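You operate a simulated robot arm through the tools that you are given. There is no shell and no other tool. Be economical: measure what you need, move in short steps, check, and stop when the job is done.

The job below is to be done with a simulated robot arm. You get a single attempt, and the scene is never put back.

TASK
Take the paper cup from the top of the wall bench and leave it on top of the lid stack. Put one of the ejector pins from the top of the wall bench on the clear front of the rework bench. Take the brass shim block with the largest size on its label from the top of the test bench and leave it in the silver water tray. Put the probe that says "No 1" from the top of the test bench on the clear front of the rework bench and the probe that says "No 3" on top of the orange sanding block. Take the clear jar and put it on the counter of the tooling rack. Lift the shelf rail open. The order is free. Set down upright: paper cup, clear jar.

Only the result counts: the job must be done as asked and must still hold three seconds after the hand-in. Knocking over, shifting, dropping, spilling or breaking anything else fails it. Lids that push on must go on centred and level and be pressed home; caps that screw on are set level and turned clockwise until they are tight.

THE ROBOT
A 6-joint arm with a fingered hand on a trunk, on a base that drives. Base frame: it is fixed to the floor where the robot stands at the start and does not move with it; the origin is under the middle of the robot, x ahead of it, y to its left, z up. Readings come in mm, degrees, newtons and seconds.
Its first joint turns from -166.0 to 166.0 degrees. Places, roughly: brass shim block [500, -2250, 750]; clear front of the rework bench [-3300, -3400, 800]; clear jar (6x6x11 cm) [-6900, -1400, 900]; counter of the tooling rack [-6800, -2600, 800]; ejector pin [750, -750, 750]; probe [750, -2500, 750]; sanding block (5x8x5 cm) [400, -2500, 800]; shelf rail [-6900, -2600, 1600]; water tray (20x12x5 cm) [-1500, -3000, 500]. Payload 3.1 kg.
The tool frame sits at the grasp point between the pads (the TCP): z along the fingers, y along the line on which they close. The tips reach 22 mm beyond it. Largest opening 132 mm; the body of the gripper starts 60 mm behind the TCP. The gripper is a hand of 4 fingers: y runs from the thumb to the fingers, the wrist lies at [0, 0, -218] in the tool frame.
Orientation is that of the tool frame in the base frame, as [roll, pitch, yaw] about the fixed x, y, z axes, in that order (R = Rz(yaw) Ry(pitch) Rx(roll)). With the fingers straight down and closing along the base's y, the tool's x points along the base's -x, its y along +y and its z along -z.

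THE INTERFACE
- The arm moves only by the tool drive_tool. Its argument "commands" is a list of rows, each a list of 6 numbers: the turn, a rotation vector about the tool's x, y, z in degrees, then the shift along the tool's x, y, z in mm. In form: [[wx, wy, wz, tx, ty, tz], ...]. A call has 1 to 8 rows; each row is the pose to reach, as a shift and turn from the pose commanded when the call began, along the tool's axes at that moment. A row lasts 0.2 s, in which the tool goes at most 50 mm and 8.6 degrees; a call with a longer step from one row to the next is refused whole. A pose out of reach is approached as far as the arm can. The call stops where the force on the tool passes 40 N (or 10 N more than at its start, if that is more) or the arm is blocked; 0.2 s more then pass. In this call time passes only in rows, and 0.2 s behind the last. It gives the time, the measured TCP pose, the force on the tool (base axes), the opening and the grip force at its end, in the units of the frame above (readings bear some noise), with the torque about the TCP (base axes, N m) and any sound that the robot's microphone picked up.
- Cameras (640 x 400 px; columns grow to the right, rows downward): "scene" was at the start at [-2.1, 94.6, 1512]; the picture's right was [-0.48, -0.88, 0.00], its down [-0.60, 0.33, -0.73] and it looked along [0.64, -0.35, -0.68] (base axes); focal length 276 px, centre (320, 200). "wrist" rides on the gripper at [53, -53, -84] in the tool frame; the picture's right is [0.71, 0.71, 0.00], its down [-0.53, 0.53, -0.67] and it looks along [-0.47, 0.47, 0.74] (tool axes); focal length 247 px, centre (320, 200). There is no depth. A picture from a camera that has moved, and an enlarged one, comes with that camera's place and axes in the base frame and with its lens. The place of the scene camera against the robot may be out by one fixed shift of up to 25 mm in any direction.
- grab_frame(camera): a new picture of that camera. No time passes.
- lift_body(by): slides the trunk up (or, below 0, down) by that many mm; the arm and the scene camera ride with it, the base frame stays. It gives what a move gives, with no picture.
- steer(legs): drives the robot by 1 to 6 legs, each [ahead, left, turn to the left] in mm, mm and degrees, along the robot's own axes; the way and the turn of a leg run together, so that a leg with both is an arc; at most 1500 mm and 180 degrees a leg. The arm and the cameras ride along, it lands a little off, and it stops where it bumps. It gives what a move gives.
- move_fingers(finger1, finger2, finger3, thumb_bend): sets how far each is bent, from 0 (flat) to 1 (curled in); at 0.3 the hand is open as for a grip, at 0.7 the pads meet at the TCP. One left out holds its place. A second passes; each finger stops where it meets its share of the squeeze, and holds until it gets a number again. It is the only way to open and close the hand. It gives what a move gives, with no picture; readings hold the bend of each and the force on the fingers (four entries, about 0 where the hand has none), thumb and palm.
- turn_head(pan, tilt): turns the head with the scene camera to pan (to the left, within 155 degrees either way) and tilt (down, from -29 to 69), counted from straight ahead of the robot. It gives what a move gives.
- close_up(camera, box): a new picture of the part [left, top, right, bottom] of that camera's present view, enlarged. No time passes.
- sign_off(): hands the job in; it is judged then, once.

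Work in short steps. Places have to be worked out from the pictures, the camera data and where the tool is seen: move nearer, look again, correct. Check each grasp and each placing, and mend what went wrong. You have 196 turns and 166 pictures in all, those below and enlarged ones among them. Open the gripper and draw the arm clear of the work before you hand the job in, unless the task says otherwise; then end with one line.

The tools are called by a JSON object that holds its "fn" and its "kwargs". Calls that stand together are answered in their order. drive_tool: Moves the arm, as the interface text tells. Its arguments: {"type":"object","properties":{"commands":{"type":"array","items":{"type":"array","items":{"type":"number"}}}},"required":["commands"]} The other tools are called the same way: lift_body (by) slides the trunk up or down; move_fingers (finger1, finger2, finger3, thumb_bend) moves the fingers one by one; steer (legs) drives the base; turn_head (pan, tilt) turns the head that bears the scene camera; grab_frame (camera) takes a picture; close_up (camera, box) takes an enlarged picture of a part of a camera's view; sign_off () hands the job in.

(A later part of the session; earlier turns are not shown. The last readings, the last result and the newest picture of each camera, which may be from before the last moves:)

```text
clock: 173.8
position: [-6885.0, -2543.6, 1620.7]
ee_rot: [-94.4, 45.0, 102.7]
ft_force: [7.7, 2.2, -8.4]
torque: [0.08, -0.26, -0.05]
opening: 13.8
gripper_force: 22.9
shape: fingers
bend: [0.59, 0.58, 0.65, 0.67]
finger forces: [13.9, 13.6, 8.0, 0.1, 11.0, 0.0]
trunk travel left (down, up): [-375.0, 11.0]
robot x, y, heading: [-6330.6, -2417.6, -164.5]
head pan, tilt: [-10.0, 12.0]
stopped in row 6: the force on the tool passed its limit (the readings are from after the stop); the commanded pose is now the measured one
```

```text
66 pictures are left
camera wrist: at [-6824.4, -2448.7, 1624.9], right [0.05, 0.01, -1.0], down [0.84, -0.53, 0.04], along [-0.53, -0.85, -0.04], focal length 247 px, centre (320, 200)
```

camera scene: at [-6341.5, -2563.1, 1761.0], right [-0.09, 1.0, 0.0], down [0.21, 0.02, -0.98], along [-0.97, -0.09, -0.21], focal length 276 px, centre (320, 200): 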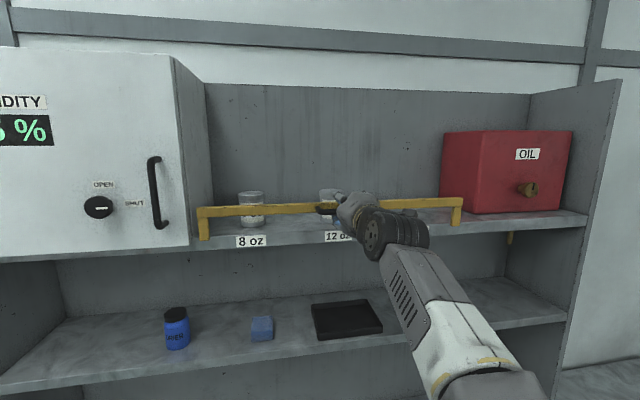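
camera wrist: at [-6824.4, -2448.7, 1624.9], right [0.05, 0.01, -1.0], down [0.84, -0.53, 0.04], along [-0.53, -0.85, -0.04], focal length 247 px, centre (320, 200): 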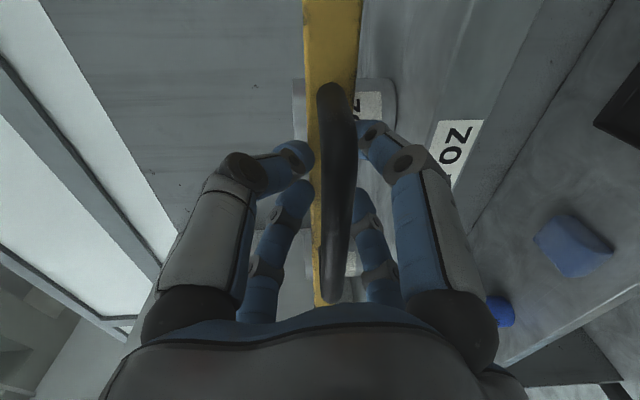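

Vertical pull of ~40 N doesn't move it, so the motion is probably a swing. I level the hand again and test a gentle outward pull with the lift.

{"fn": "drive_tool", "kwargs": {"commands": [[1.2, -1.2, 0, 1, 1, -1], [2.5, -2.5, 0, 2, 2, -2], [2.5, -2.5, 0, 2, 2, -4], [2.5, -2.5, 0, 2, 2, -6], [2.5, -2.5, 0, 2, 2, -8]]}}

{"fn": "close_up", "kwargs": {"camera": "scene", "box": [180, 150, 480, 260]}}

```text
clock: 175.0
position: [-6880.4, -2542.8, 1617.6]
ee_rot: [-88.8, 45.1, 106.5]
ft_force: [-3.4, -1.5, 0.0]
torque: [-0.02, 0.06, 0.02]
opening: 13.7
gripper_force: 21.3
shape: fingers
bend: [0.59, 0.58, 0.65, 0.66]
finger forces: [10.8, 10.9, 9.0, 0.0, 12.0, 0.1]
trunk travel left (down, up): [-375.0, 11.0]
robot x, y, heading: [-6332.1, -2414.1, -164.7]
head pan, tilt: [-10.0, 12.0]
```

```text
2.13 times, centred on (330, 205) of scene
camera zoom: at [-6344.3, -2564.0, 1760.8], right [-0.09, 1.0, 0.0], down [0.21, 0.02, -0.98], along [-0.97, -0.09, -0.21], focal length 588 px, centre (299, 189)
```

zoom: 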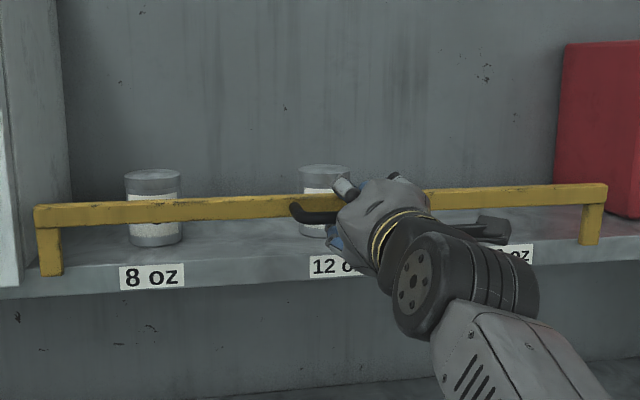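

Pulling outward met little resistance. I pull a bit further while watching whether the rail itself follows.

{"fn": "drive_tool", "kwargs": {"commands": [[0, 0, 0, 0, 0, -3], [0, 0, 0, 0, 0, -6], [0, 0, 0, 0, 0, -9], [0, 0, 0, 0, 0, -12]]}}

{"fn": "close_up", "kwargs": {"camera": "scene", "box": [180, 150, 480, 260]}}

{"fn": "grab_frame", "kwargs": {"camera": "wrist"}}

```text
clock: 176.0
position: [-6870.7, -2542.0, 1616.1]
ee_rot: [-89.4, 45.2, 106.3]
ft_force: [-4.3, -2.4, -5.4]
torque: [-0.01, -0.07, 0.05]
opening: 13.6
gripper_force: 16.0
shape: fingers
bend: [0.59, 0.59, 0.65, 0.67]
finger forces: [8.9, 8.0, 6.3, 0.1, 9.1, 0.1]
trunk travel left (down, up): [-375.0, 11.0]
robot x, y, heading: [-6330.5, -2417.4, -164.6]
head pan, tilt: [-10.0, 12.0]
```

```text
2.13 times, centred on (330, 205) of scene
camera zoom: at [-6345.4, -2564.9, 1760.6], right [-0.09, 1.0, 0.0], down [0.21, 0.02, -0.98], along [-0.97, -0.09, -0.21], focal length 588 px, centre (299, 189)
```

zoom: 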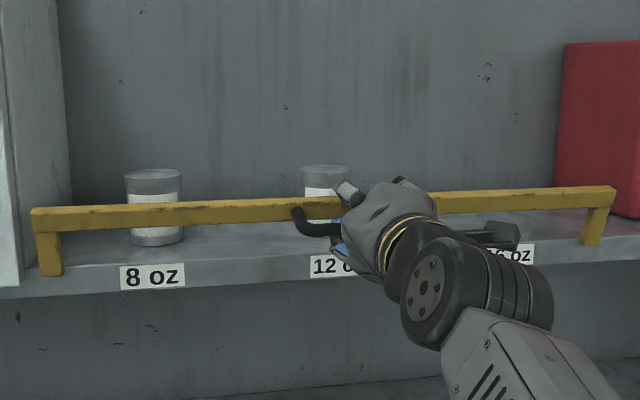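

```text
63 pictures are left
camera wrist: at [-6808.9, -2444.2, 1615.5], right [-0.01, -0.01, -1.0], down [0.85, -0.53, 0.0], along [-0.53, -0.85, 0.01], focal length 247 px, centre (320, 200)
```

wrist: 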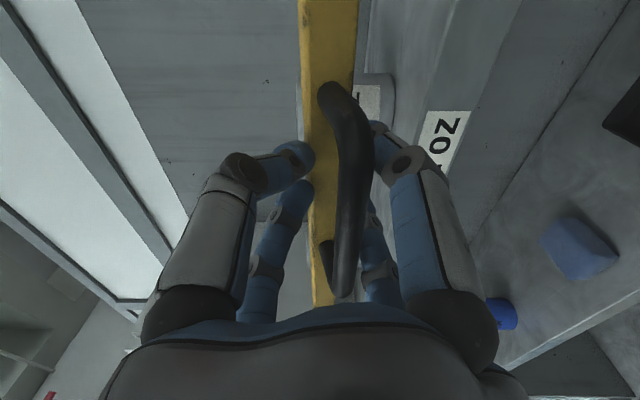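

The rail does follow: it hinges about its leg bottoms and swings outward. I loosen the fingers to a loose cage around the handle so it can pivot, and follow the arc outward and down.

{"fn": "move_fingers", "kwargs": {"finger1": 0.57, "finger2": 0.57, "finger3": 0.6, "thumb_bend": 0.6}}

{"fn": "drive_tool", "kwargs": {"commands": [[0, 0, 0, 5, 5, -4], [0, 0, 0, 10.6, 10.6, -7], [0, 0, 0, 16, 16, -11], [0, 0, 0, 21, 21, -14]]}}

{"fn": "close_up", "kwargs": {"camera": "scene", "box": [180, 150, 480, 260]}}

{"fn": "grab_frame", "kwargs": {"camera": "wrist"}}

```text
clock: 177.0
position: [-6867.1, -2537.1, 1618.0]
ee_rot: [-88.9, 45.0, 106.5]
ft_force: [0.9, -0.1, -0.6]
torque: [-0.02, -0.02, -0.01]
opening: 22.1
gripper_force: 0.6
shape: fingers
bend: [0.56, 0.56, 0.6, 0.6]
finger forces: [0.3, 0.3, 0.0, 0.0, 0.1, 0.0]
trunk travel left (down, up): [-375.0, 11.0]
robot x, y, heading: [-6332.6, -2416.6, -164.7]
head pan, tilt: [-10.0, 12.0]
```

```text
clock: 178.0
position: [-6853.0, -2536.4, 1589.2]
ee_rot: [-89.1, 45.1, 106.2]
ft_force: [-1.3, -0.8, 1.4]
torque: [0.03, 0.03, -0.03]
opening: 23.3
gripper_force: 1.4
shape: fingers
bend: [0.56, 0.56, 0.6, 0.59]
finger forces: [0.0, 0.0, 0.0, 0.1, 2.6, 0.1]
trunk travel left (down, up): [-375.0, 11.0]
robot x, y, heading: [-6333.0, -2416.0, -164.7]
head pan, tilt: [-10.0, 12.0]
```

```text
2.13 times, centred on (330, 205) of scene
camera zoom: at [-6341.6, -2563.2, 1760.8], right [-0.09, 1.0, 0.0], down [0.21, 0.02, -0.98], along [-0.97, -0.09, -0.21], focal length 588 px, centre (299, 189)
```

zoom: 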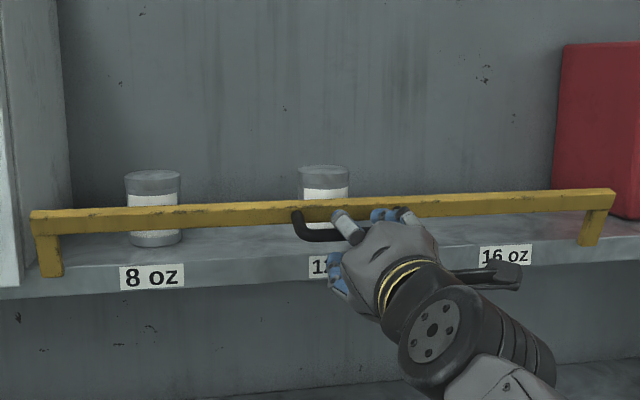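

```text
61 pictures are left
camera wrist: at [-6791.9, -2441.9, 1588.5], right [-0.01, -0.01, -1.0], down [0.84, -0.54, -0.01], along [-0.54, -0.84, 0.01], focal length 247 px, centre (320, 200)
```

wrist: 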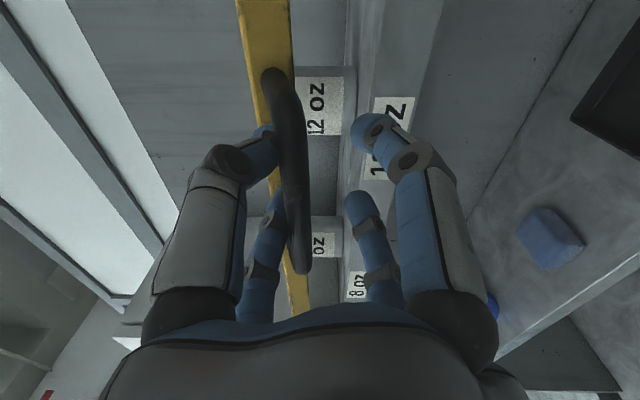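

The upper fingers now rest on the handle from above. I continue down along the arc and see if the rail follows.

{"fn": "drive_tool", "kwargs": {"commands": [[0, 0, 0, 6, 6, -2], [0, 0, 0, 12, 12, -3], [0, 0, 0, 18, 18, -4], [0, 0, 0, 24, 24, -4]]}}

{"fn": "close_up", "kwargs": {"camera": "scene", "box": [180, 150, 480, 260]}}

{"fn": "grab_frame", "kwargs": {"camera": "wrist"}}

```text
clock: 179.0
position: [-6848.5, -2549.3, 1569.4]
ee_rot: [-89.6, 45.2, 105.6]
ft_force: [0.9, 1.1, 1.8]
torque: [0.0, 0.0, 0.03]
opening: 23.4
gripper_force: 0.5
shape: fingers
bend: [0.56, 0.56, 0.6, 0.59]
finger forces: [0.1, 0.0, 0.1, 0.0, 1.5, 0.1]
out of reach, approached as far as the arm can: row 1, 2, 3, 4
trunk travel left (down, up): [-375.0, 11.0]
robot x, y, heading: [-6334.1, -2414.8, -164.8]
head pan, tilt: [-10.0, 12.0]
```

```text
2.13 times, centred on (330, 205) of scene
camera zoom: at [-6342.7, -2562.7, 1760.8], right [-0.09, 1.0, 0.0], down [0.21, 0.02, -0.98], along [-0.97, -0.09, -0.21], focal length 588 px, centre (299, 189)
```

zoom: 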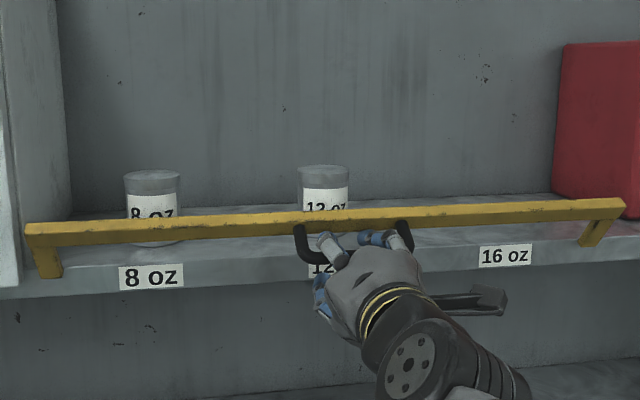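

```text
59 pictures are left
camera wrist: at [-6786.3, -2453.8, 1569.3], right [0.0, 0.0, -1.0], down [0.84, -0.54, 0.0], along [-0.54, -0.84, 0.01], focal length 247 px, centre (320, 200)
```

wrist: 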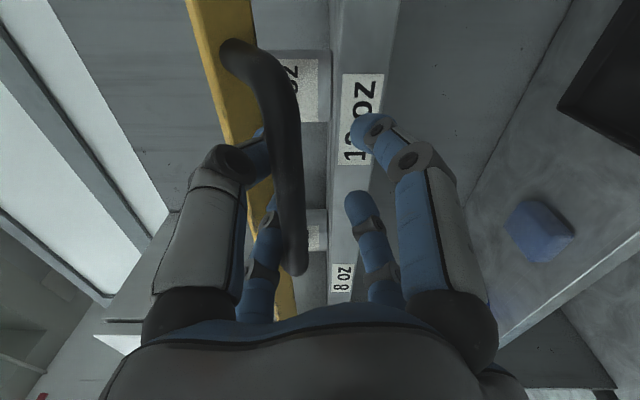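

The rail swings outward and down, hinged at the shelf front. The arm is near a reach limit, so I use the trunk to go lower.

{"fn": "lift_body", "kwargs": {"by": -30}}

{"fn": "close_up", "kwargs": {"camera": "scene", "box": [180, 150, 480, 280]}}

```text
clock: 179.8
position: [-6847.7, -2548.7, 1539.1]
ee_rot: [-89.7, 45.2, 105.6]
ft_force: [0.1, 0.8, -0.1]
torque: [0.0, 0.0, 0.0]
opening: 22.7
gripper_force: 0.0
shape: fingers
bend: [0.56, 0.56, 0.6, 0.6]
finger forces: [0.1, 0.0, 0.1, 0.0, 0.0, 0.1]
trunk travel left (down, up): [-345.0, 41.0]
robot x, y, heading: [-6331.3, -2414.8, -164.5]
head pan, tilt: [-10.0, 12.0]
```

```text
2.13 times, centred on (330, 215) of scene
camera zoom: at [-6342.6, -2563.4, 1730.3], right [-0.09, 1.0, 0.0], down [0.21, 0.02, -0.98], along [-0.97, -0.09, -0.21], focal length 588 px, centre (299, 168)
```

zoom: 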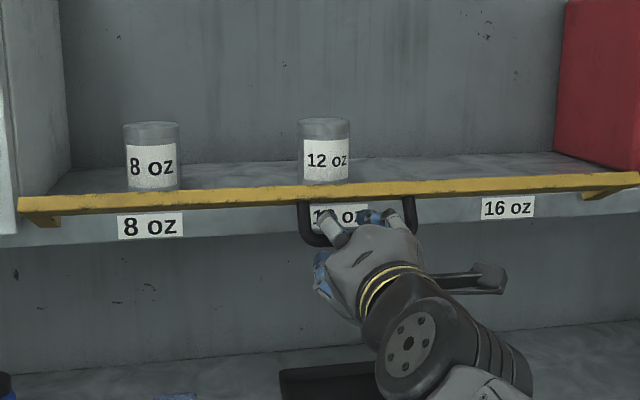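

The rail is now nearly horizontal outward. I continue down to reach its end stop.

{"fn": "lift_body", "kwargs": {"by": -25}}

{"fn": "grab_frame", "kwargs": {"camera": "wrist"}}

{"fn": "close_up", "kwargs": {"camera": "scene", "box": [180, 140, 480, 280]}}

```text
clock: 180.5
position: [-6847.4, -2548.6, 1511.7]
ee_rot: [-89.6, 45.2, 105.5]
ft_force: [-0.3, 0.4, 0.6]
torque: [0.01, 0.01, 0.01]
opening: 22.3
gripper_force: 0.1
shape: fingers
bend: [0.56, 0.56, 0.6, 0.6]
finger forces: [0.0, 0.0, 0.0, 0.1, 0.3, 0.0]
trunk travel left (down, up): [-320.0, 66.0]
robot x, y, heading: [-6332.7, -2415.4, -164.5]
head pan, tilt: [-10.0, 12.0]
```

```text
57 pictures are left
camera wrist: at [-6786.2, -2454.3, 1513.8], right [0.0, 0.0, -1.0], down [0.84, -0.54, 0.0], along [-0.54, -0.84, 0.01], focal length 247 px, centre (320, 200)
```

wrist: 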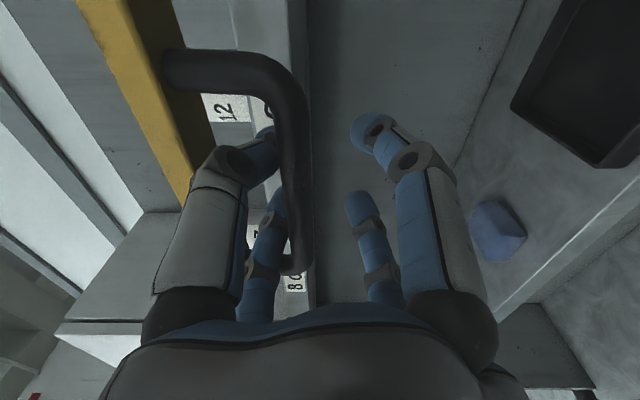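

```text
2.13 times, centred on (330, 210) of scene
camera zoom: at [-6342.6, -2563.4, 1705.2], right [-0.09, 1.0, 0.0], down [0.21, 0.02, -0.98], along [-0.97, -0.09, -0.21], focal length 588 px, centre (299, 179)
```

zoom: 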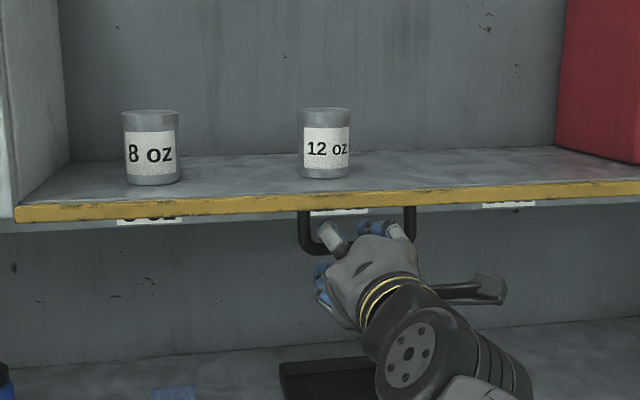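

It moves on freely; I go lower until it stops.

{"fn": "lift_body", "kwargs": {"by": -25}}

{"fn": "close_up", "kwargs": {"camera": "scene", "box": [180, 140, 480, 280]}}

```text
clock: 181.2
position: [-6848.7, -2550.6, 1490.2]
ee_rot: [-89.3, 45.2, 105.8]
ft_force: [-11.1, -5.2, 17.7]
torque: [0.25, -0.05, 0.09]
opening: 27.4
gripper_force: 9.5
shape: fingers
bend: [0.56, 0.56, 0.58, 0.56]
finger forces: [0.1, 0.1, 5.8, 0.1, 12.5, 0.1]
trunk travel left (down, up): [-295.0, 91.0]
robot x, y, heading: [-6328.4, -2415.9, -164.2]
head pan, tilt: [-10.0, 12.0]
```

```text
2.13 times, centred on (330, 210) of scene
camera zoom: at [-6344.7, -2564.8, 1679.9], right [-0.09, 1.0, 0.0], down [0.21, 0.02, -0.98], along [-0.97, -0.09, -0.21], focal length 588 px, centre (299, 179)
```

zoom: 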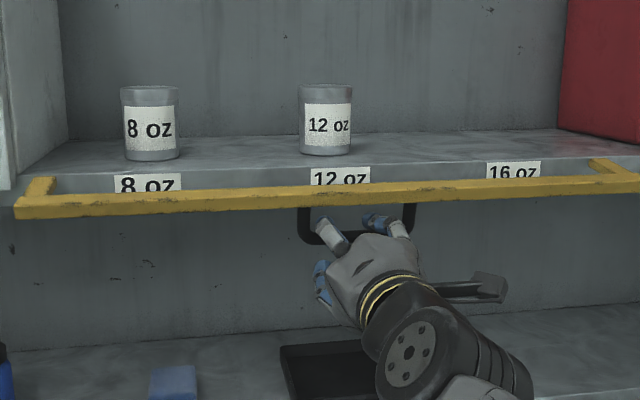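

The rail is past horizontal (~105°); the force suggests the arc now curves inward. I ease inward a bit with a little more down.

{"fn": "drive_tool", "kwargs": {"commands": [[0, 0, 0, 0, 0, 8], [0, 0, 0, 3, 3, 16]]}}

{"fn": "lift_body", "kwargs": {"by": -12}}

{"fn": "close_up", "kwargs": {"camera": "scene", "box": [180, 140, 480, 280]}}

```text
clock: 181.8
position: [-6856.8, -2553.2, 1490.4]
ee_rot: [-88.9, 45.1, 105.9]
ft_force: [8.2, 0.6, 17.2]
torque: [0.2, 0.22, -0.1]
opening: 26.6
gripper_force: 7.7
shape: fingers
bend: [0.56, 0.56, 0.58, 0.57]
finger forces: [0.0, 0.0, 3.5, 0.0, 11.8, 0.1]
trunk travel left (down, up): [-295.0, 91.0]
robot x, y, heading: [-6329.5, -2414.7, -164.7]
head pan, tilt: [-10.0, 12.0]
```

```text
clock: 182.2
position: [-6858.5, -2551.6, 1490.4]
ee_rot: [-87.1, 45.0, 106.9]
ft_force: [3.1, -1.8, 16.4]
torque: [0.28, 0.1, -0.02]
opening: 27.2
gripper_force: 7.2
shape: fingers
bend: [0.56, 0.56, 0.58, 0.57]
finger forces: [0.1, 0.0, 2.7, 0.0, 12.2, 0.0]
trunk travel left (down, up): [-286.0, 99.0]
robot x, y, heading: [-6336.4, -2414.5, -164.6]
head pan, tilt: [-10.0, 12.0]
stopped: the force on the tool passed its limit (the readings are from after the stop); the commanded pose is now the measured one
```

```text
2.13 times, centred on (330, 210) of scene
camera zoom: at [-6339.9, -2563.3, 1670.9], right [-0.09, 1.0, 0.0], down [0.21, 0.02, -0.98], along [-0.97, -0.09, -0.21], focal length 588 px, centre (299, 179)
```

zoom: 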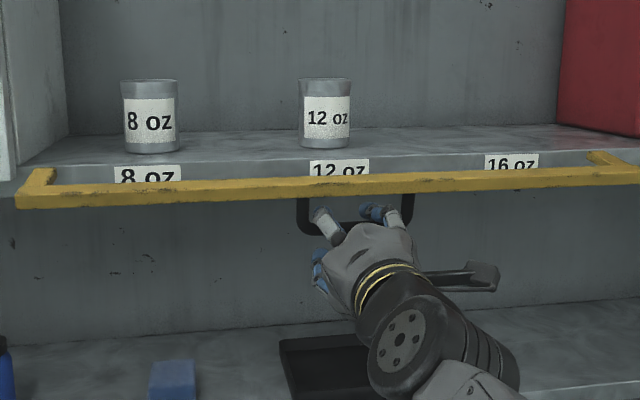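

End stop reached at ~40 N: the rail is fully open. I relieve the load, open the fingers moderately and look before withdrawing.

{"fn": "lift_body", "kwargs": {"by": 8}}

{"fn": "move_fingers", "kwargs": {"finger1": 0.42, "finger2": 0.42, "finger3": 0.48, "thumb_bend": 0.48}}

{"fn": "grab_frame", "kwargs": {"camera": "wrist"}}

```text
clock: 182.8
position: [-6860.7, -2551.9, 1493.3]
ee_rot: [-88.2, 45.1, 106.3]
ft_force: [-0.4, 2.0, 3.3]
torque: [0.06, 0.03, -0.01]
opening: 23.7
gripper_force: 1.8
shape: fingers
bend: [0.56, 0.56, 0.6, 0.59]
finger forces: [0.0, 0.0, 0.1, 0.1, 3.1, 0.0]
trunk travel left (down, up): [-294.0, 91.0]
robot x, y, heading: [-6336.1, -2415.2, -164.6]
head pan, tilt: [-10.0, 12.0]
```

```text
clock: 183.8
position: [-6861.1, -2552.8, 1493.7]
ee_rot: [-87.9, 45.1, 106.4]
ft_force: [-0.5, 3.1, -0.7]
torque: [-0.02, -0.01, 0.04]
opening: 52.7
gripper_force: 1.1
shape: fingers
bend: [0.42, 0.42, 0.49, 0.48]
finger forces: [0.1, 0.1, 2.0, 0.0, 0.1, 0.1]
trunk travel left (down, up): [-294.0, 91.0]
robot x, y, heading: [-6328.9, -2415.2, -164.6]
head pan, tilt: [-10.0, 12.0]
```

```text
53 pictures are left
camera wrist: at [-6799.4, -2457.3, 1491.1], right [-0.02, -0.01, -1.0], down [0.84, -0.55, -0.01], along [-0.55, -0.84, 0.02], focal length 247 px, centre (320, 200)
```

wrist: 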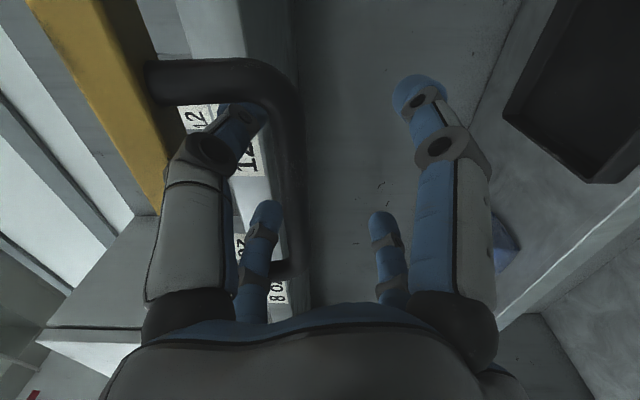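

Upper fingers are nearly straight inside the D. I withdraw straight back.

{"fn": "drive_tool", "kwargs": {"commands": [[0, 0, 0, 0, 0, -8], [0, 0, 0, 0, 0, -18], [0, 0, 0, 0, 0, -30]]}}

{"fn": "grab_frame", "kwargs": {"camera": "wrist"}}

```text
clock: 184.6
position: [-6830.4, -2547.0, 1492.9]
ee_rot: [-88.3, 45.2, 106.2]
ft_force: [0.2, -0.3, 0.9]
torque: [0.03, -0.01, -0.04]
opening: 52.7
gripper_force: 0.0
shape: fingers
bend: [0.42, 0.42, 0.48, 0.48]
finger forces: [0.1, 0.1, 0.0, 0.0, 0.0, 0.0]
trunk travel left (down, up): [-294.0, 91.0]
robot x, y, heading: [-6333.4, -2418.0, -164.7]
head pan, tilt: [-10.0, 12.0]
```

```text
52 pictures are left
camera wrist: at [-6768.7, -2451.1, 1491.5], right [-0.02, -0.01, -1.0], down [0.84, -0.55, -0.01], along [-0.55, -0.84, 0.02], focal length 247 px, centre (320, 200)
```

wrist: 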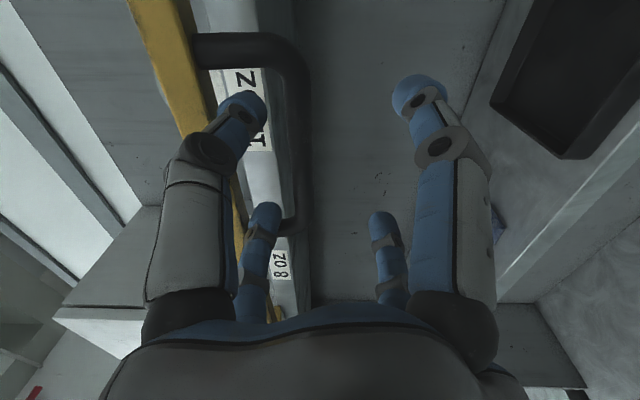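

No contact now and the rail stays put. I back the base away 250 mm and verify.

{"fn": "steer", "kwargs": {"legs": [[-300, 0, 0]]}}

{"fn": "grab_frame", "kwargs": {"camera": "scene"}}

```text
clock: 186.6
position: [-6545.2, -2463.6, 1493.6]
ee_rot: [-88.1, 45.1, 105.7]
ft_force: [-0.1, 0.0, -0.4]
torque: [0.01, 0.02, -0.03]
opening: 52.7
gripper_force: 0.1
shape: fingers
bend: [0.42, 0.42, 0.48, 0.48]
finger forces: [0.1, 0.1, 0.0, 0.0, 0.0, 0.0]
trunk travel left (down, up): [-294.0, 91.0]
robot x, y, heading: [-6043.2, -2336.3, -164.9]
head pan, tilt: [-10.0, 12.0]
```

```text
51 pictures are left
camera scene: at [-6055.9, -2485.5, 1679.6], right [-0.09, 1.0, 0.0], down [0.21, 0.02, -0.98], along [-0.97, -0.08, -0.21], focal length 276 px, centre (320, 200)
```

scene: 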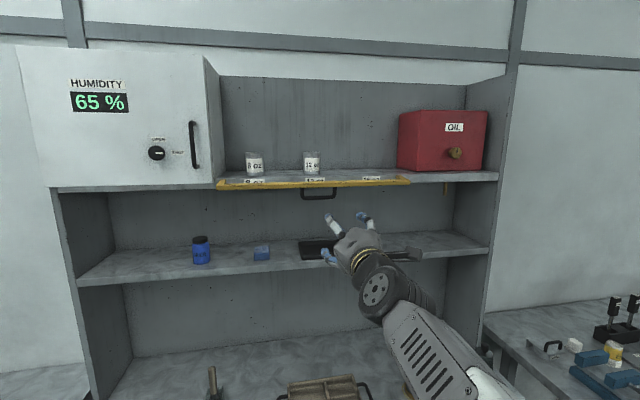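

The rail is open and stays. I lower the trunk and bring the hand back to pointing down.

{"fn": "lift_body", "kwargs": {"by": -119}}

{"fn": "drive_tool", "kwargs": {"commands": [[0, 0, 8, 0, 0, 0], [0, 0, 16, 0, 0, 0], [0, 0, 24, 0, 0, 0], [0, 0, 32, 0, 0, 0], [0, 0, 40, 0, 0, 0], [0, 0, 45, 0, 0, 0]]}}

{"fn": "drive_tool", "kwargs": {"commands": [[0, 8, 0, 20, 0, -10], [0, 16, 0, 40, 0, -20], [0, 24, 0, 60, 0, -30], [0, 32, 0, 80, 0, -45], [0, 40, 0, 100, 0, -60], [0, 48, 0, 120, 0, -75]]}}

```text
clock: 188.1
position: [-6546.6, -2464.6, 1374.7]
ee_rot: [-88.2, 45.1, 105.7]
ft_force: [0.8, 0.4, 0.0]
torque: [0.02, -0.01, 0.01]
opening: 52.9
gripper_force: 0.1
shape: fingers
bend: [0.42, 0.42, 0.48, 0.48]
finger forces: [0.0, 0.0, 0.0, 0.0, 0.1, 0.0]
trunk travel left (down, up): [-175.0, 210.0]
robot x, y, heading: [-6044.7, -2342.1, -165.0]
head pan, tilt: [-10.0, 12.0]
```

```text
clock: 189.5
position: [-6545.5, -2464.2, 1374.6]
ee_rot: [10.7, 88.8, -155.0]
ft_force: [0.5, -0.3, -0.6]
torque: [0.0, 0.02, 0.04]
opening: 52.8
gripper_force: 0.0
shape: fingers
bend: [0.42, 0.42, 0.48, 0.48]
finger forces: [0.1, 0.1, 0.0, 0.0, 0.1, 0.0]
trunk travel left (down, up): [-175.0, 210.0]
robot x, y, heading: [-6044.8, -2335.3, -165.2]
head pan, tilt: [-10.0, 12.0]
```

```text
clock: 190.9
position: [-6478.2, -2444.2, 1251.4]
ee_rot: [179.7, 43.2, 14.3]
ft_force: [-0.6, -0.1, -0.1]
torque: [0.01, -0.02, -0.02]
opening: 53.0
gripper_force: 0.1
shape: fingers
bend: [0.42, 0.42, 0.48, 0.48]
finger forces: [0.0, 0.0, 0.1, 0.0, 0.1, 0.0]
trunk travel left (down, up): [-175.0, 210.0]
robot x, y, heading: [-6043.6, -2336.7, -164.9]
head pan, tilt: [-10.0, 12.0]
```

{"fn": "drive_tool", "kwargs": {"commands": [[0, 7.2, 0, 22, 0, 14], [0, 14.4, 0, 44, 0, 28], [0, 21.6, 0, 66, 0, 42], [0, 28.8, 0, 88, 0, 56], [0, 36, 0, 110, 0, 69], [0, 43.2, 0, 132, 0, 82]]}}

{"fn": "move_fingers", "kwargs": {"finger1": 0.36, "finger2": 0.36, "finger3": 0.36, "thumb_bend": 0.36}}

```text
clock: 192.3
position: [-6438.2, -2438.1, 1103.1]
ee_rot: [180.0, 0.0, 14.3]
ft_force: [0.3, 0.9, 0.1]
torque: [0.03, -0.02, 0.01]
opening: 52.7
gripper_force: 0.0
shape: fingers
bend: [0.42, 0.42, 0.48, 0.48]
finger forces: [0.0, 0.0, 0.0, 0.0, 0.1, 0.0]
trunk travel left (down, up): [-175.0, 210.0]
robot x, y, heading: [-6044.4, -2336.8, -165.1]
head pan, tilt: [-10.0, 12.0]
```

```text
clock: 193.3
position: [-6436.3, -2437.4, 1103.4]
ee_rot: [179.9, 0.1, 14.3]
ft_force: [0.6, 0.0, -1.2]
torque: [0.02, -0.03, 0.0]
opening: 73.3
gripper_force: 0.0
shape: fingers
bend: [0.36, 0.36, 0.36, 0.36]
finger forces: [0.0, 0.0, 0.1, 0.1, 0.0, 0.1]
trunk travel left (down, up): [-175.0, 210.0]
robot x, y, heading: [-6044.5, -2339.2, -164.9]
head pan, tilt: [-10.0, 12.0]
```

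Now to the test bench. I drive back along the aisle (reverse of the way I came), parallel to the benches.

{"fn": "steer", "kwargs": {"legs": [[0, 0, 145], [1215, 0, 0], [0, 0, 23], [1432, 0, 0], [0, 0, 12]]}}

```text
clock: 214.2
position: [-3094.5, -2348.1, 1102.7]
ee_rot: [179.9, 0.1, -161.5]
ft_force: [-1.1, 0.5, -0.6]
torque: [-0.02, -0.01, 0.0]
opening: 73.5
gripper_force: 0.0
shape: fingers
bend: [0.36, 0.36, 0.36, 0.36]
finger forces: [0.0, 0.1, 0.0, 0.1, 0.0, 0.0]
trunk travel left (down, up): [-175.0, 210.0]
robot x, y, heading: [-3476.8, -2471.3, 18.7]
head pan, tilt: [-10.0, 12.0]
```

{"fn": "steer", "kwargs": {"legs": [[0, 0, -7.5], [1500, 0, 0], [1500, 0, 0], [800, 0, 0], [0, 0, -86]]}}

{"fn": "turn_head", "kwargs": {"pan": 0, "tilt": 38}}

{"fn": "grab_frame", "kwargs": {"camera": "scene"}}

```text
clock: 237.0
position: [391.4, -2057.6, 1103.9]
ee_rot: [179.9, 0.0, 105.1]
ft_force: [-0.9, -0.3, 0.2]
torque: [-0.01, -0.03, -0.01]
opening: 73.9
gripper_force: 0.1
shape: fingers
bend: [0.36, 0.36, 0.36, 0.36]
finger forces: [0.1, 0.0, 0.1, 0.0, 0.1, 0.1]
trunk travel left (down, up): [-175.0, 210.0]
robot x, y, heading: [284.9, -1669.0, -74.6]
head pan, tilt: [-10.0, 12.0]
```

```text
clock: 237.9
position: [392.7, -2058.9, 1102.7]
ee_rot: [179.9, 0.1, 105.1]
ft_force: [-0.7, 0.1, -0.1]
torque: [0.01, 0.02, 0.0]
opening: 73.6
gripper_force: 0.1
shape: fingers
bend: [0.36, 0.36, 0.36, 0.36]
finger forces: [0.0, 0.0, 0.0, 0.0, 0.0, 0.1]
trunk travel left (down, up): [-175.0, 210.0]
robot x, y, heading: [286.7, -1670.0, -74.4]
head pan, tilt: [0.0, 38.0]
```

```text
50 pictures are left
camera scene: at [421.8, -1667.2, 1519.9], right [-0.96, -0.27, 0.0], down [-0.17, 0.59, -0.79], along [0.21, -0.76, -0.62], focal length 276 px, centre (320, 200)
```

scene: 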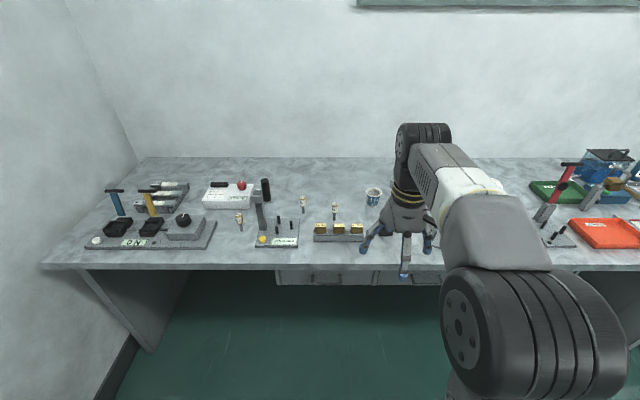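

I enlarge the area with the brass blocks and the small labelled pins.

{"fn": "close_up", "kwargs": {"camera": "scene", "box": [220, 170, 400, 260]}}

{"fn": "close_up", "kwargs": {"camera": "scene", "box": [310, 200, 370, 250]}}

```text
3.56 times, centred on (310, 215) of scene
camera zoom: at [421.8, -1667.2, 1519.9], right [-0.96, -0.27, 0.0], down [-0.17, 0.59, -0.79], along [0.21, -0.76, -0.62], focal length 981 px, centre (356, 147)
```

zoom: 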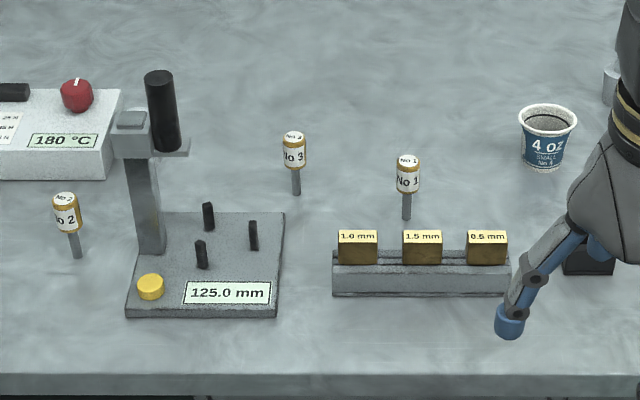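

```text
8.00 times, centred on (340, 225) of scene
camera zoom: at [421.8, -1667.2, 1519.9], right [-0.96, -0.27, 0.0], down [-0.17, 0.59, -0.79], along [0.21, -0.76, -0.62], focal length 2206 px, centre (160, 0)
```

zoom: 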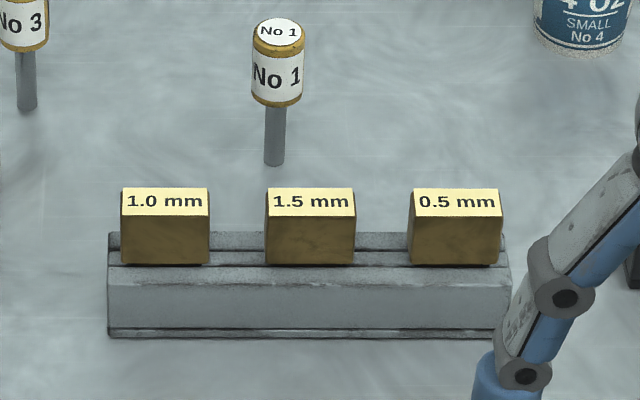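

Targets identified: brass "1.5 mm" (middle block in the holder), probes "No 1" and "No 3" standing upright. I drive toward No 3 first.

{"fn": "steer", "kwargs": {"legs": [[0, 195, 0], [380, 0, 0]]}}

{"fn": "turn_head", "kwargs": {"pan": -10, "tilt": 58}}

{"fn": "grab_frame", "kwargs": {"camera": "scene"}}

{"fn": "grab_frame", "kwargs": {"camera": "wrist"}}

```text
clock: 241.5
position: [684.0, -2371.8, 1103.6]
ee_rot: [179.9, 0.1, 104.8]
ft_force: [-0.1, -0.9, -0.6]
torque: [0.03, 0.03, -0.01]
opening: 73.7
gripper_force: 0.1
shape: fingers
bend: [0.36, 0.36, 0.36, 0.36]
finger forces: [0.1, 0.1, 0.1, 0.0, 0.0, 0.0]
trunk travel left (down, up): [-175.0, 210.0]
robot x, y, heading: [582.4, -1978.0, -74.3]
head pan, tilt: [0.0, 38.0]
```

```text
clock: 242.3
position: [684.7, -2371.5, 1103.5]
ee_rot: [179.9, 0.1, 104.9]
ft_force: [0.3, -0.1, 1.1]
torque: [0.02, 0.03, -0.01]
opening: 73.7
gripper_force: 0.0
shape: fingers
bend: [0.36, 0.36, 0.36, 0.36]
finger forces: [0.0, 0.0, 0.1, 0.1, 0.0, 0.0]
trunk travel left (down, up): [-175.0, 210.0]
robot x, y, heading: [584.0, -1979.0, -74.6]
head pan, tilt: [-10.0, 58.0]
```

```text
47 pictures are left
camera scene: at [699.2, -1964.8, 1492.6], right [-1.0, -0.09, 0.0], down [-0.08, 0.84, -0.53], along [0.05, -0.53, -0.85], focal length 276 px, centre (320, 200)
```

scene: 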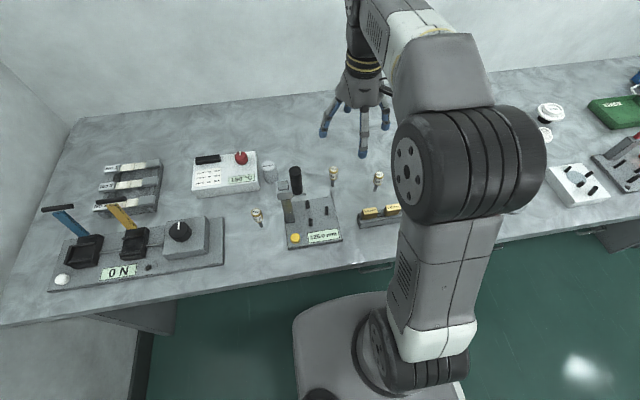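

```text
46 pictures are left
camera wrist: at [618.9, -2332.7, 1187.1], right [0.5, 0.86, 0.0], down [0.64, -0.37, 0.67], along [0.58, -0.34, -0.74], focal length 247 px, centre (320, 200)
```

wrist: 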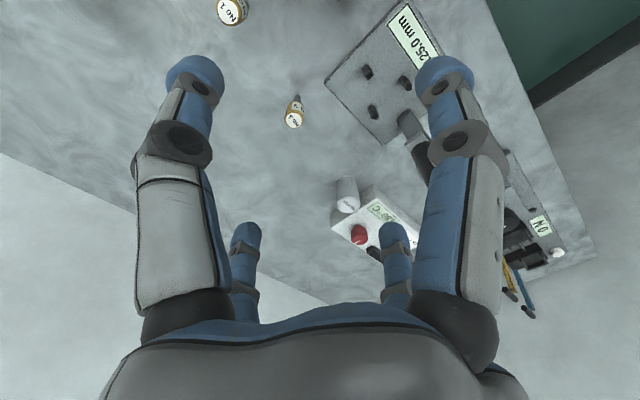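

No 3's top is about (710,-2421,~910). I move above it and lower to just above.

{"fn": "drive_tool", "kwargs": {"commands": [[0, 0, 0, -27, 6, 20], [0, 0, 0, -54, 11, 45], [0, 0, 0, -54, 11, 85], [0, 0, 0, -54, 11, 115]]}}

{"fn": "grab_frame", "kwargs": {"camera": "wrist"}}

```text
clock: 243.3
position: [708.6, -2420.0, 987.9]
ee_rot: [179.9, 0.1, 104.8]
ft_force: [-0.6, 0.4, 0.2]
torque: [0.02, -0.01, -0.01]
opening: 73.7
gripper_force: 0.2
shape: fingers
bend: [0.36, 0.36, 0.36, 0.36]
finger forces: [0.1, 0.0, 0.0, 0.0, 0.0, 0.0]
trunk travel left (down, up): [-175.0, 210.0]
robot x, y, heading: [583.4, -1978.9, -74.8]
head pan, tilt: [-10.0, 58.0]
```

```text
45 pictures are left
camera wrist: at [643.6, -2382.0, 1071.6], right [0.5, 0.86, 0.0], down [0.64, -0.37, 0.67], along [0.58, -0.34, -0.74], focal length 247 px, centre (320, 200)
```

wrist: 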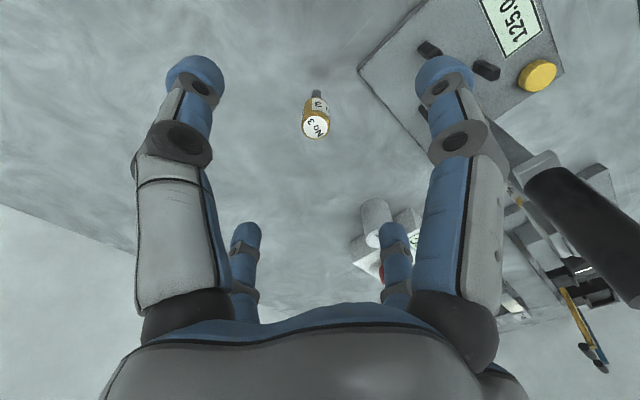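

Refined No 3 top ≈ (713,-2427,898). I correct and descend around the handle.

{"fn": "drive_tool", "kwargs": {"commands": [[0, 0, 0, -8, 2.5, 30], [0, 0, 0, -8, 2.5, 70], [0, 0, 0, -8, 2.5, 105]]}}

{"fn": "grab_frame", "kwargs": {"camera": "wrist"}}

```text
clock: 244.1
position: [711.8, -2426.0, 886.9]
ee_rot: [179.9, 0.2, 104.9]
ft_force: [0.5, -0.3, 0.3]
torque: [0.01, -0.02, -0.01]
opening: 73.9
gripper_force: 0.1
shape: fingers
bend: [0.36, 0.36, 0.36, 0.36]
finger forces: [0.1, 0.0, 0.0, 0.0, 0.0, 0.0]
trunk travel left (down, up): [-175.0, 210.0]
robot x, y, heading: [576.0, -1980.5, -74.7]
head pan, tilt: [-10.0, 58.0]
```

```text
44 pictures are left
camera wrist: at [646.4, -2388.1, 970.1], right [0.5, 0.86, 0.0], down [0.64, -0.37, 0.67], along [0.58, -0.34, -0.74], focal length 247 px, centre (320, 200)
```

wrist: 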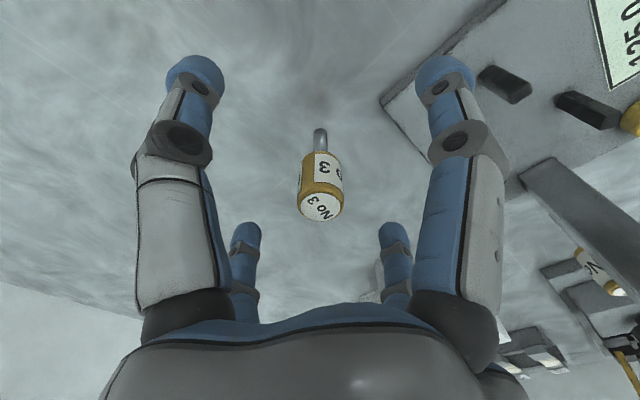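

Handle centred; its top is ~4 mm above the TCP. I go 12 mm lower and close on it.

{"fn": "drive_tool", "kwargs": {"commands": [[0, 0, 0, 0, 0, 6], [0, 0, 0, 0, 0, 11]]}}

{"fn": "move_fingers", "kwargs": {"finger1": 0.55, "finger2": 0.55, "finger3": 0.55, "thumb_bend": 0.55}}

{"fn": "move_fingers", "kwargs": {"finger1": 0.7, "finger2": 0.7, "finger3": 0.7, "thumb_bend": 0.7}}

{"fn": "drive_tool", "kwargs": {"commands": [[0, 0, 0, 0, 0, -8], [0, 0, 0, 0, 0, -40], [0, 0, 0, 0, 0, -85], [0, 0, 0, 0, 0, -130], [0, 0, 0, 0, 0, -175], [0, 0, 0, 20, 0, -200]]}}

{"fn": "grab_frame", "kwargs": {"camera": "scene"}}

```text
clock: 244.7
position: [712.1, -2427.1, 874.4]
ee_rot: [179.9, 0.1, 104.8]
ft_force: [0.2, 0.7, -0.9]
torque: [0.01, -0.01, 0.0]
opening: 73.9
gripper_force: 0.1
shape: fingers
bend: [0.36, 0.36, 0.36, 0.36]
finger forces: [0.1, 0.0, 0.0, 0.0, 0.0, 0.1]
trunk travel left (down, up): [-175.0, 210.0]
robot x, y, heading: [577.2, -1980.3, -74.6]
head pan, tilt: [-10.0, 58.0]
```

```text
clock: 245.7
position: [713.3, -2426.2, 874.5]
ee_rot: [179.9, 0.2, 104.9]
ft_force: [-0.5, -0.1, -0.3]
torque: [0.02, 0.02, -0.01]
opening: 29.4
gripper_force: 0.2
shape: fingers
bend: [0.55, 0.55, 0.55, 0.55]
finger forces: [0.0, 0.1, 0.0, 0.0, 0.1, 0.0]
trunk travel left (down, up): [-175.0, 210.0]
robot x, y, heading: [578.3, -1980.8, -74.5]
head pan, tilt: [-10.0, 58.0]
```

```text
clock: 246.7
position: [712.3, -2426.1, 873.2]
ee_rot: [179.9, 0.1, 104.9]
ft_force: [-0.7, -0.3, 0.1]
torque: [0.01, 0.0, 0.02]
opening: 0.5
gripper_force: 8.7
shape: fingers
bend: [0.67, 0.62, 0.62, 0.68]
finger forces: [1.9, 7.1, 6.8, 0.0, 2.8, 0.0]
trunk travel left (down, up): [-175.0, 210.0]
robot x, y, heading: [579.5, -1976.7, -74.5]
head pan, tilt: [-10.0, 58.0]
```

```text
clock: 248.1
position: [705.5, -2405.4, 1070.7]
ee_rot: [179.9, 0.1, 104.9]
ft_force: [-0.2, 0.5, -0.2]
torque: [-0.04, 0.0, -0.02]
opening: 0.5
gripper_force: 9.1
shape: fingers
bend: [0.67, 0.62, 0.62, 0.68]
finger forces: [2.0, 7.0, 6.7, 0.0, 3.0, 0.1]
trunk travel left (down, up): [-175.0, 210.0]
robot x, y, heading: [580.4, -1980.8, -74.6]
head pan, tilt: [-10.0, 58.0]
```

```text
43 pictures are left
camera scene: at [698.9, -1963.6, 1492.5], right [-1.0, -0.09, 0.0], down [-0.08, 0.84, -0.53], along [0.05, -0.53, -0.85], focal length 276 px, centre (320, 200)
```

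scene: 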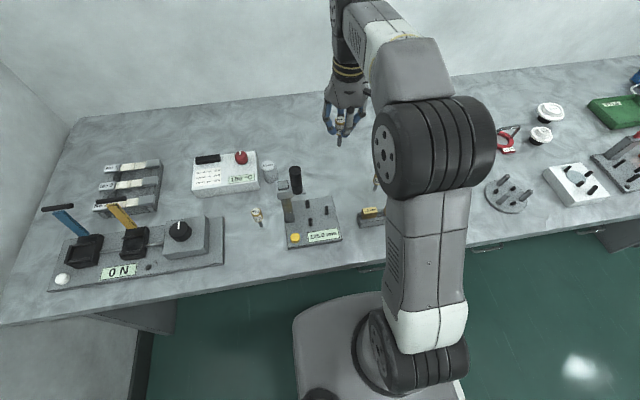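

No 3 is held. I move right along the bench to find the orange sanding block.

{"fn": "steer", "kwargs": {"legs": [[0, -300, 0]]}}

{"fn": "grab_frame", "kwargs": {"camera": "scene"}}

{"fn": "grab_frame", "kwargs": {"camera": "wrist"}}

```text
clock: 250.2
position: [416.5, -2485.5, 1070.6]
ee_rot: [179.9, 0.1, 105.0]
ft_force: [-0.8, -0.4, -0.8]
torque: [0.01, -0.01, 0.0]
opening: 0.6
gripper_force: 9.1
shape: fingers
bend: [0.67, 0.62, 0.62, 0.68]
finger forces: [2.0, 7.0, 6.7, 0.0, 2.9, 0.0]
trunk travel left (down, up): [-175.0, 210.0]
robot x, y, heading: [287.3, -2058.3, -74.3]
head pan, tilt: [-10.0, 58.0]
```

```text
42 pictures are left
camera scene: at [407.9, -2045.0, 1492.6], right [-1.0, -0.1, 0.0], down [-0.08, 0.84, -0.53], along [0.05, -0.53, -0.85], focal length 276 px, centre (320, 200)
```

scene: 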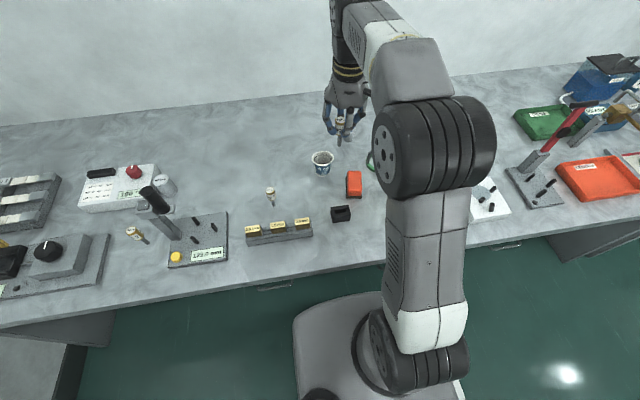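

```text
41 pictures are left
camera wrist: at [351.2, -2447.8, 1154.3], right [0.5, 0.87, 0.0], down [0.64, -0.37, 0.67], along [0.58, -0.33, -0.74], focal length 247 px, centre (320, 200)
```

wrist: 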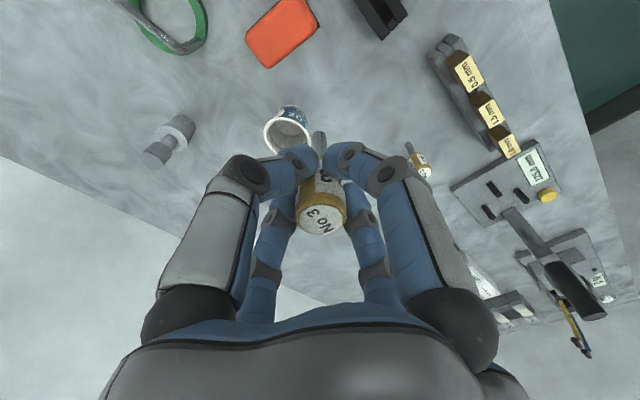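

The sanding block is just right; top centre ≈ (366,-2499). I shift over it and lower part-way.

{"fn": "drive_tool", "kwargs": {"commands": [[0, 0, 0, 0, -26, 10], [0, 0, 0, -1, -52, 30], [0, 0, 0, -1, -52, 75]]}}

{"fn": "grab_frame", "kwargs": {"camera": "wrist"}}

{"fn": "close_up", "kwargs": {"camera": "scene", "box": [290, 110, 410, 210]}}

```text
clock: 251.0
position: [368.9, -2502.7, 996.6]
ee_rot: [179.9, 0.2, 105.0]
ft_force: [1.0, 0.8, -0.4]
torque: [-0.01, 0.01, -0.01]
opening: 0.5
gripper_force: 9.2
shape: fingers
bend: [0.67, 0.62, 0.62, 0.68]
finger forces: [2.0, 6.9, 6.7, 0.0, 2.9, 0.1]
trunk travel left (down, up): [-175.0, 210.0]
robot x, y, heading: [289.4, -2059.5, -74.5]
head pan, tilt: [-10.0, 58.0]
```

```text
40 pictures are left
camera wrist: at [304.8, -2463.7, 1078.5], right [0.5, 0.87, 0.0], down [0.64, -0.37, 0.67], along [0.58, -0.33, -0.74], focal length 247 px, centre (320, 200)
```

wrist: 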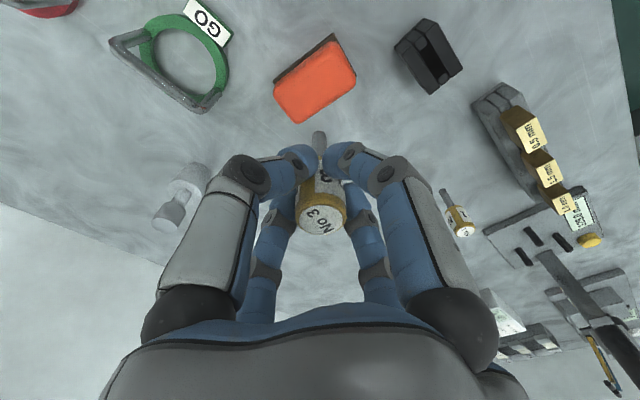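

```text
4.00 times, centred on (350, 160) of scene
camera zoom: at [409.3, -2045.3, 1492.5], right [-1.0, -0.1, 0.0], down [-0.08, 0.84, -0.53], along [0.05, -0.53, -0.85], focal length 1103 px, centre (200, 360)
```

zoom: 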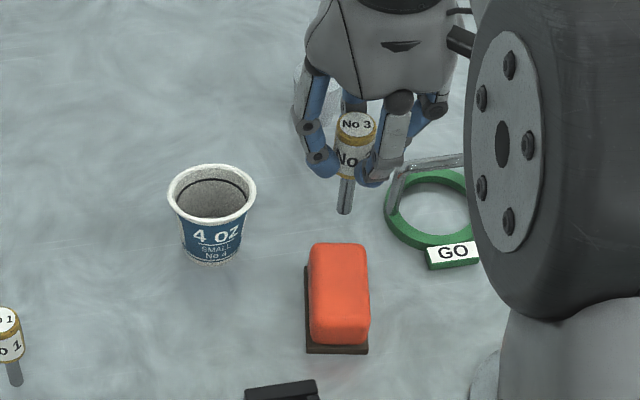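

The probe tip is within ~5 mm of the block's centre. I nudge right 3 mm and lower in stages.

{"fn": "drive_tool", "kwargs": {"commands": [[0, 0, 0, 0, -3, 30], [0, 0, 0, 0, -3, 60], [0, 0, 0, 0, -3, 70]]}}

{"fn": "close_up", "kwargs": {"camera": "scene", "box": [310, 120, 390, 200]}}

```text
clock: 251.8
position: [365.8, -2502.1, 928.0]
ee_rot: [179.9, 0.0, 105.0]
ft_force: [-0.2, 0.2, -0.5]
torque: [0.0, -0.02, -0.01]
opening: 0.6
gripper_force: 9.1
shape: fingers
bend: [0.67, 0.62, 0.62, 0.68]
finger forces: [2.0, 6.9, 6.7, 0.1, 2.9, 0.0]
trunk travel left (down, up): [-175.0, 210.0]
robot x, y, heading: [286.3, -2060.8, -74.4]
head pan, tilt: [-10.0, 58.0]
```

```text
5.00 times, centred on (350, 160) of scene
camera zoom: at [409.1, -2044.8, 1492.5], right [-1.0, -0.1, 0.0], down [-0.08, 0.84, -0.53], along [0.05, -0.53, -0.85], focal length 1379 px, centre (170, 400)
```

zoom: 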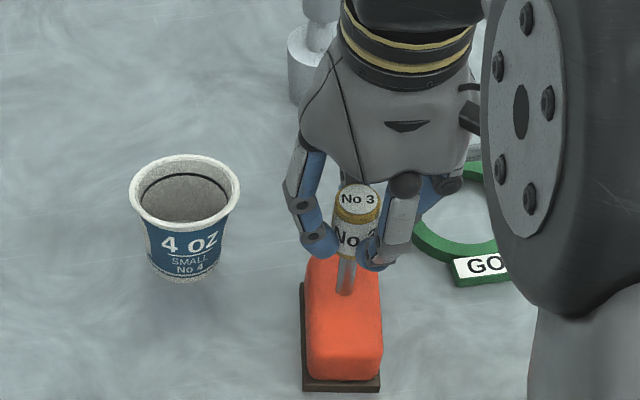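

Alignment is good. I lower gently toward contact.

{"fn": "drive_tool", "kwargs": {"commands": [[0, 0, 0, 0, 0, 3], [0, 0, 0, 0, 0, 6], [0, 0, 0, 0, 0, 9], [0, 0, 0, 0, 0, 11]]}}

{"fn": "drive_tool", "kwargs": {"commands": [[0, 0, 0, 0, 0, 1.5], [0, 0, 0, 0, 0, 3], [0, 0, 0, 0, 0, 4.5]]}}

```text
clock: 252.8
position: [365.4, -2500.8, 914.2]
ee_rot: [180.0, 0.1, 105.0]
ft_force: [0.3, 0.1, 5.9]
torque: [-0.05, -0.04, -0.01]
opening: 0.7
gripper_force: 9.8
shape: fingers
bend: [0.67, 0.62, 0.62, 0.68]
finger forces: [2.3, 7.3, 7.2, 0.1, 3.4, 0.0]
trunk travel left (down, up): [-175.0, 210.0]
robot x, y, heading: [288.1, -2062.5, -74.4]
head pan, tilt: [-10.0, 58.0]
```

```text
clock: 253.6
position: [365.9, -2500.6, 911.5]
ee_rot: [179.9, 0.3, 105.1]
ft_force: [1.1, -1.5, 21.4]
torque: [-0.15, -0.14, -0.02]
opening: 0.0
gripper_force: 13.6
shape: fingers
bend: [0.68, 0.62, 0.62, 0.68]
finger forces: [3.0, 9.6, 10.1, 0.1, 4.5, 0.0]
trunk travel left (down, up): [-175.0, 210.0]
robot x, y, heading: [288.0, -2062.0, -74.3]
head pan, tilt: [-10.0, 58.0]
```

Contact made. I back up 4 mm to unload and view.

{"fn": "drive_tool", "kwargs": {"commands": [[0, 0, 0, 0, 0, -2], [0, 0, 0, 0, 0, -4]]}}

{"fn": "close_up", "kwargs": {"camera": "scene", "box": [310, 120, 390, 200]}}

```text
clock: 254.2
position: [364.9, -2500.3, 913.4]
ee_rot: [180.0, -0.2, 105.0]
ft_force: [-0.4, -0.6, 3.7]
torque: [-0.06, -0.01, -0.01]
opening: 0.1
gripper_force: 10.8
shape: fingers
bend: [0.67, 0.62, 0.62, 0.68]
finger forces: [2.1, 7.8, 7.8, 0.0, 3.2, 0.1]
trunk travel left (down, up): [-175.0, 210.0]
robot x, y, heading: [293.3, -2061.6, -74.7]
head pan, tilt: [-10.0, 58.0]
```

```text
5.00 times, centred on (350, 160) of scene
camera zoom: at [409.1, -2044.6, 1492.3], right [-1.0, -0.1, 0.0], down [-0.08, 0.84, -0.53], along [0.05, -0.53, -0.85], focal length 1379 px, centre (170, 400)
```

zoom: 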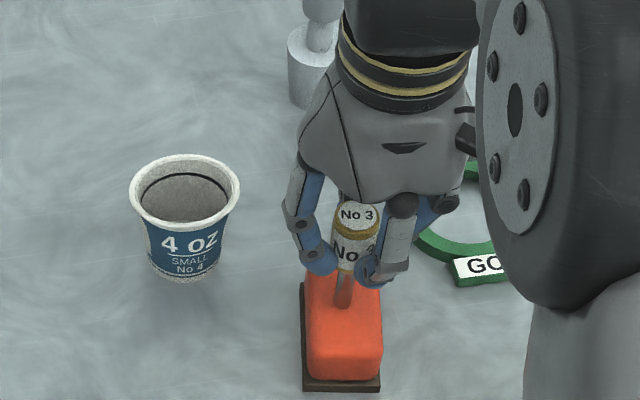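

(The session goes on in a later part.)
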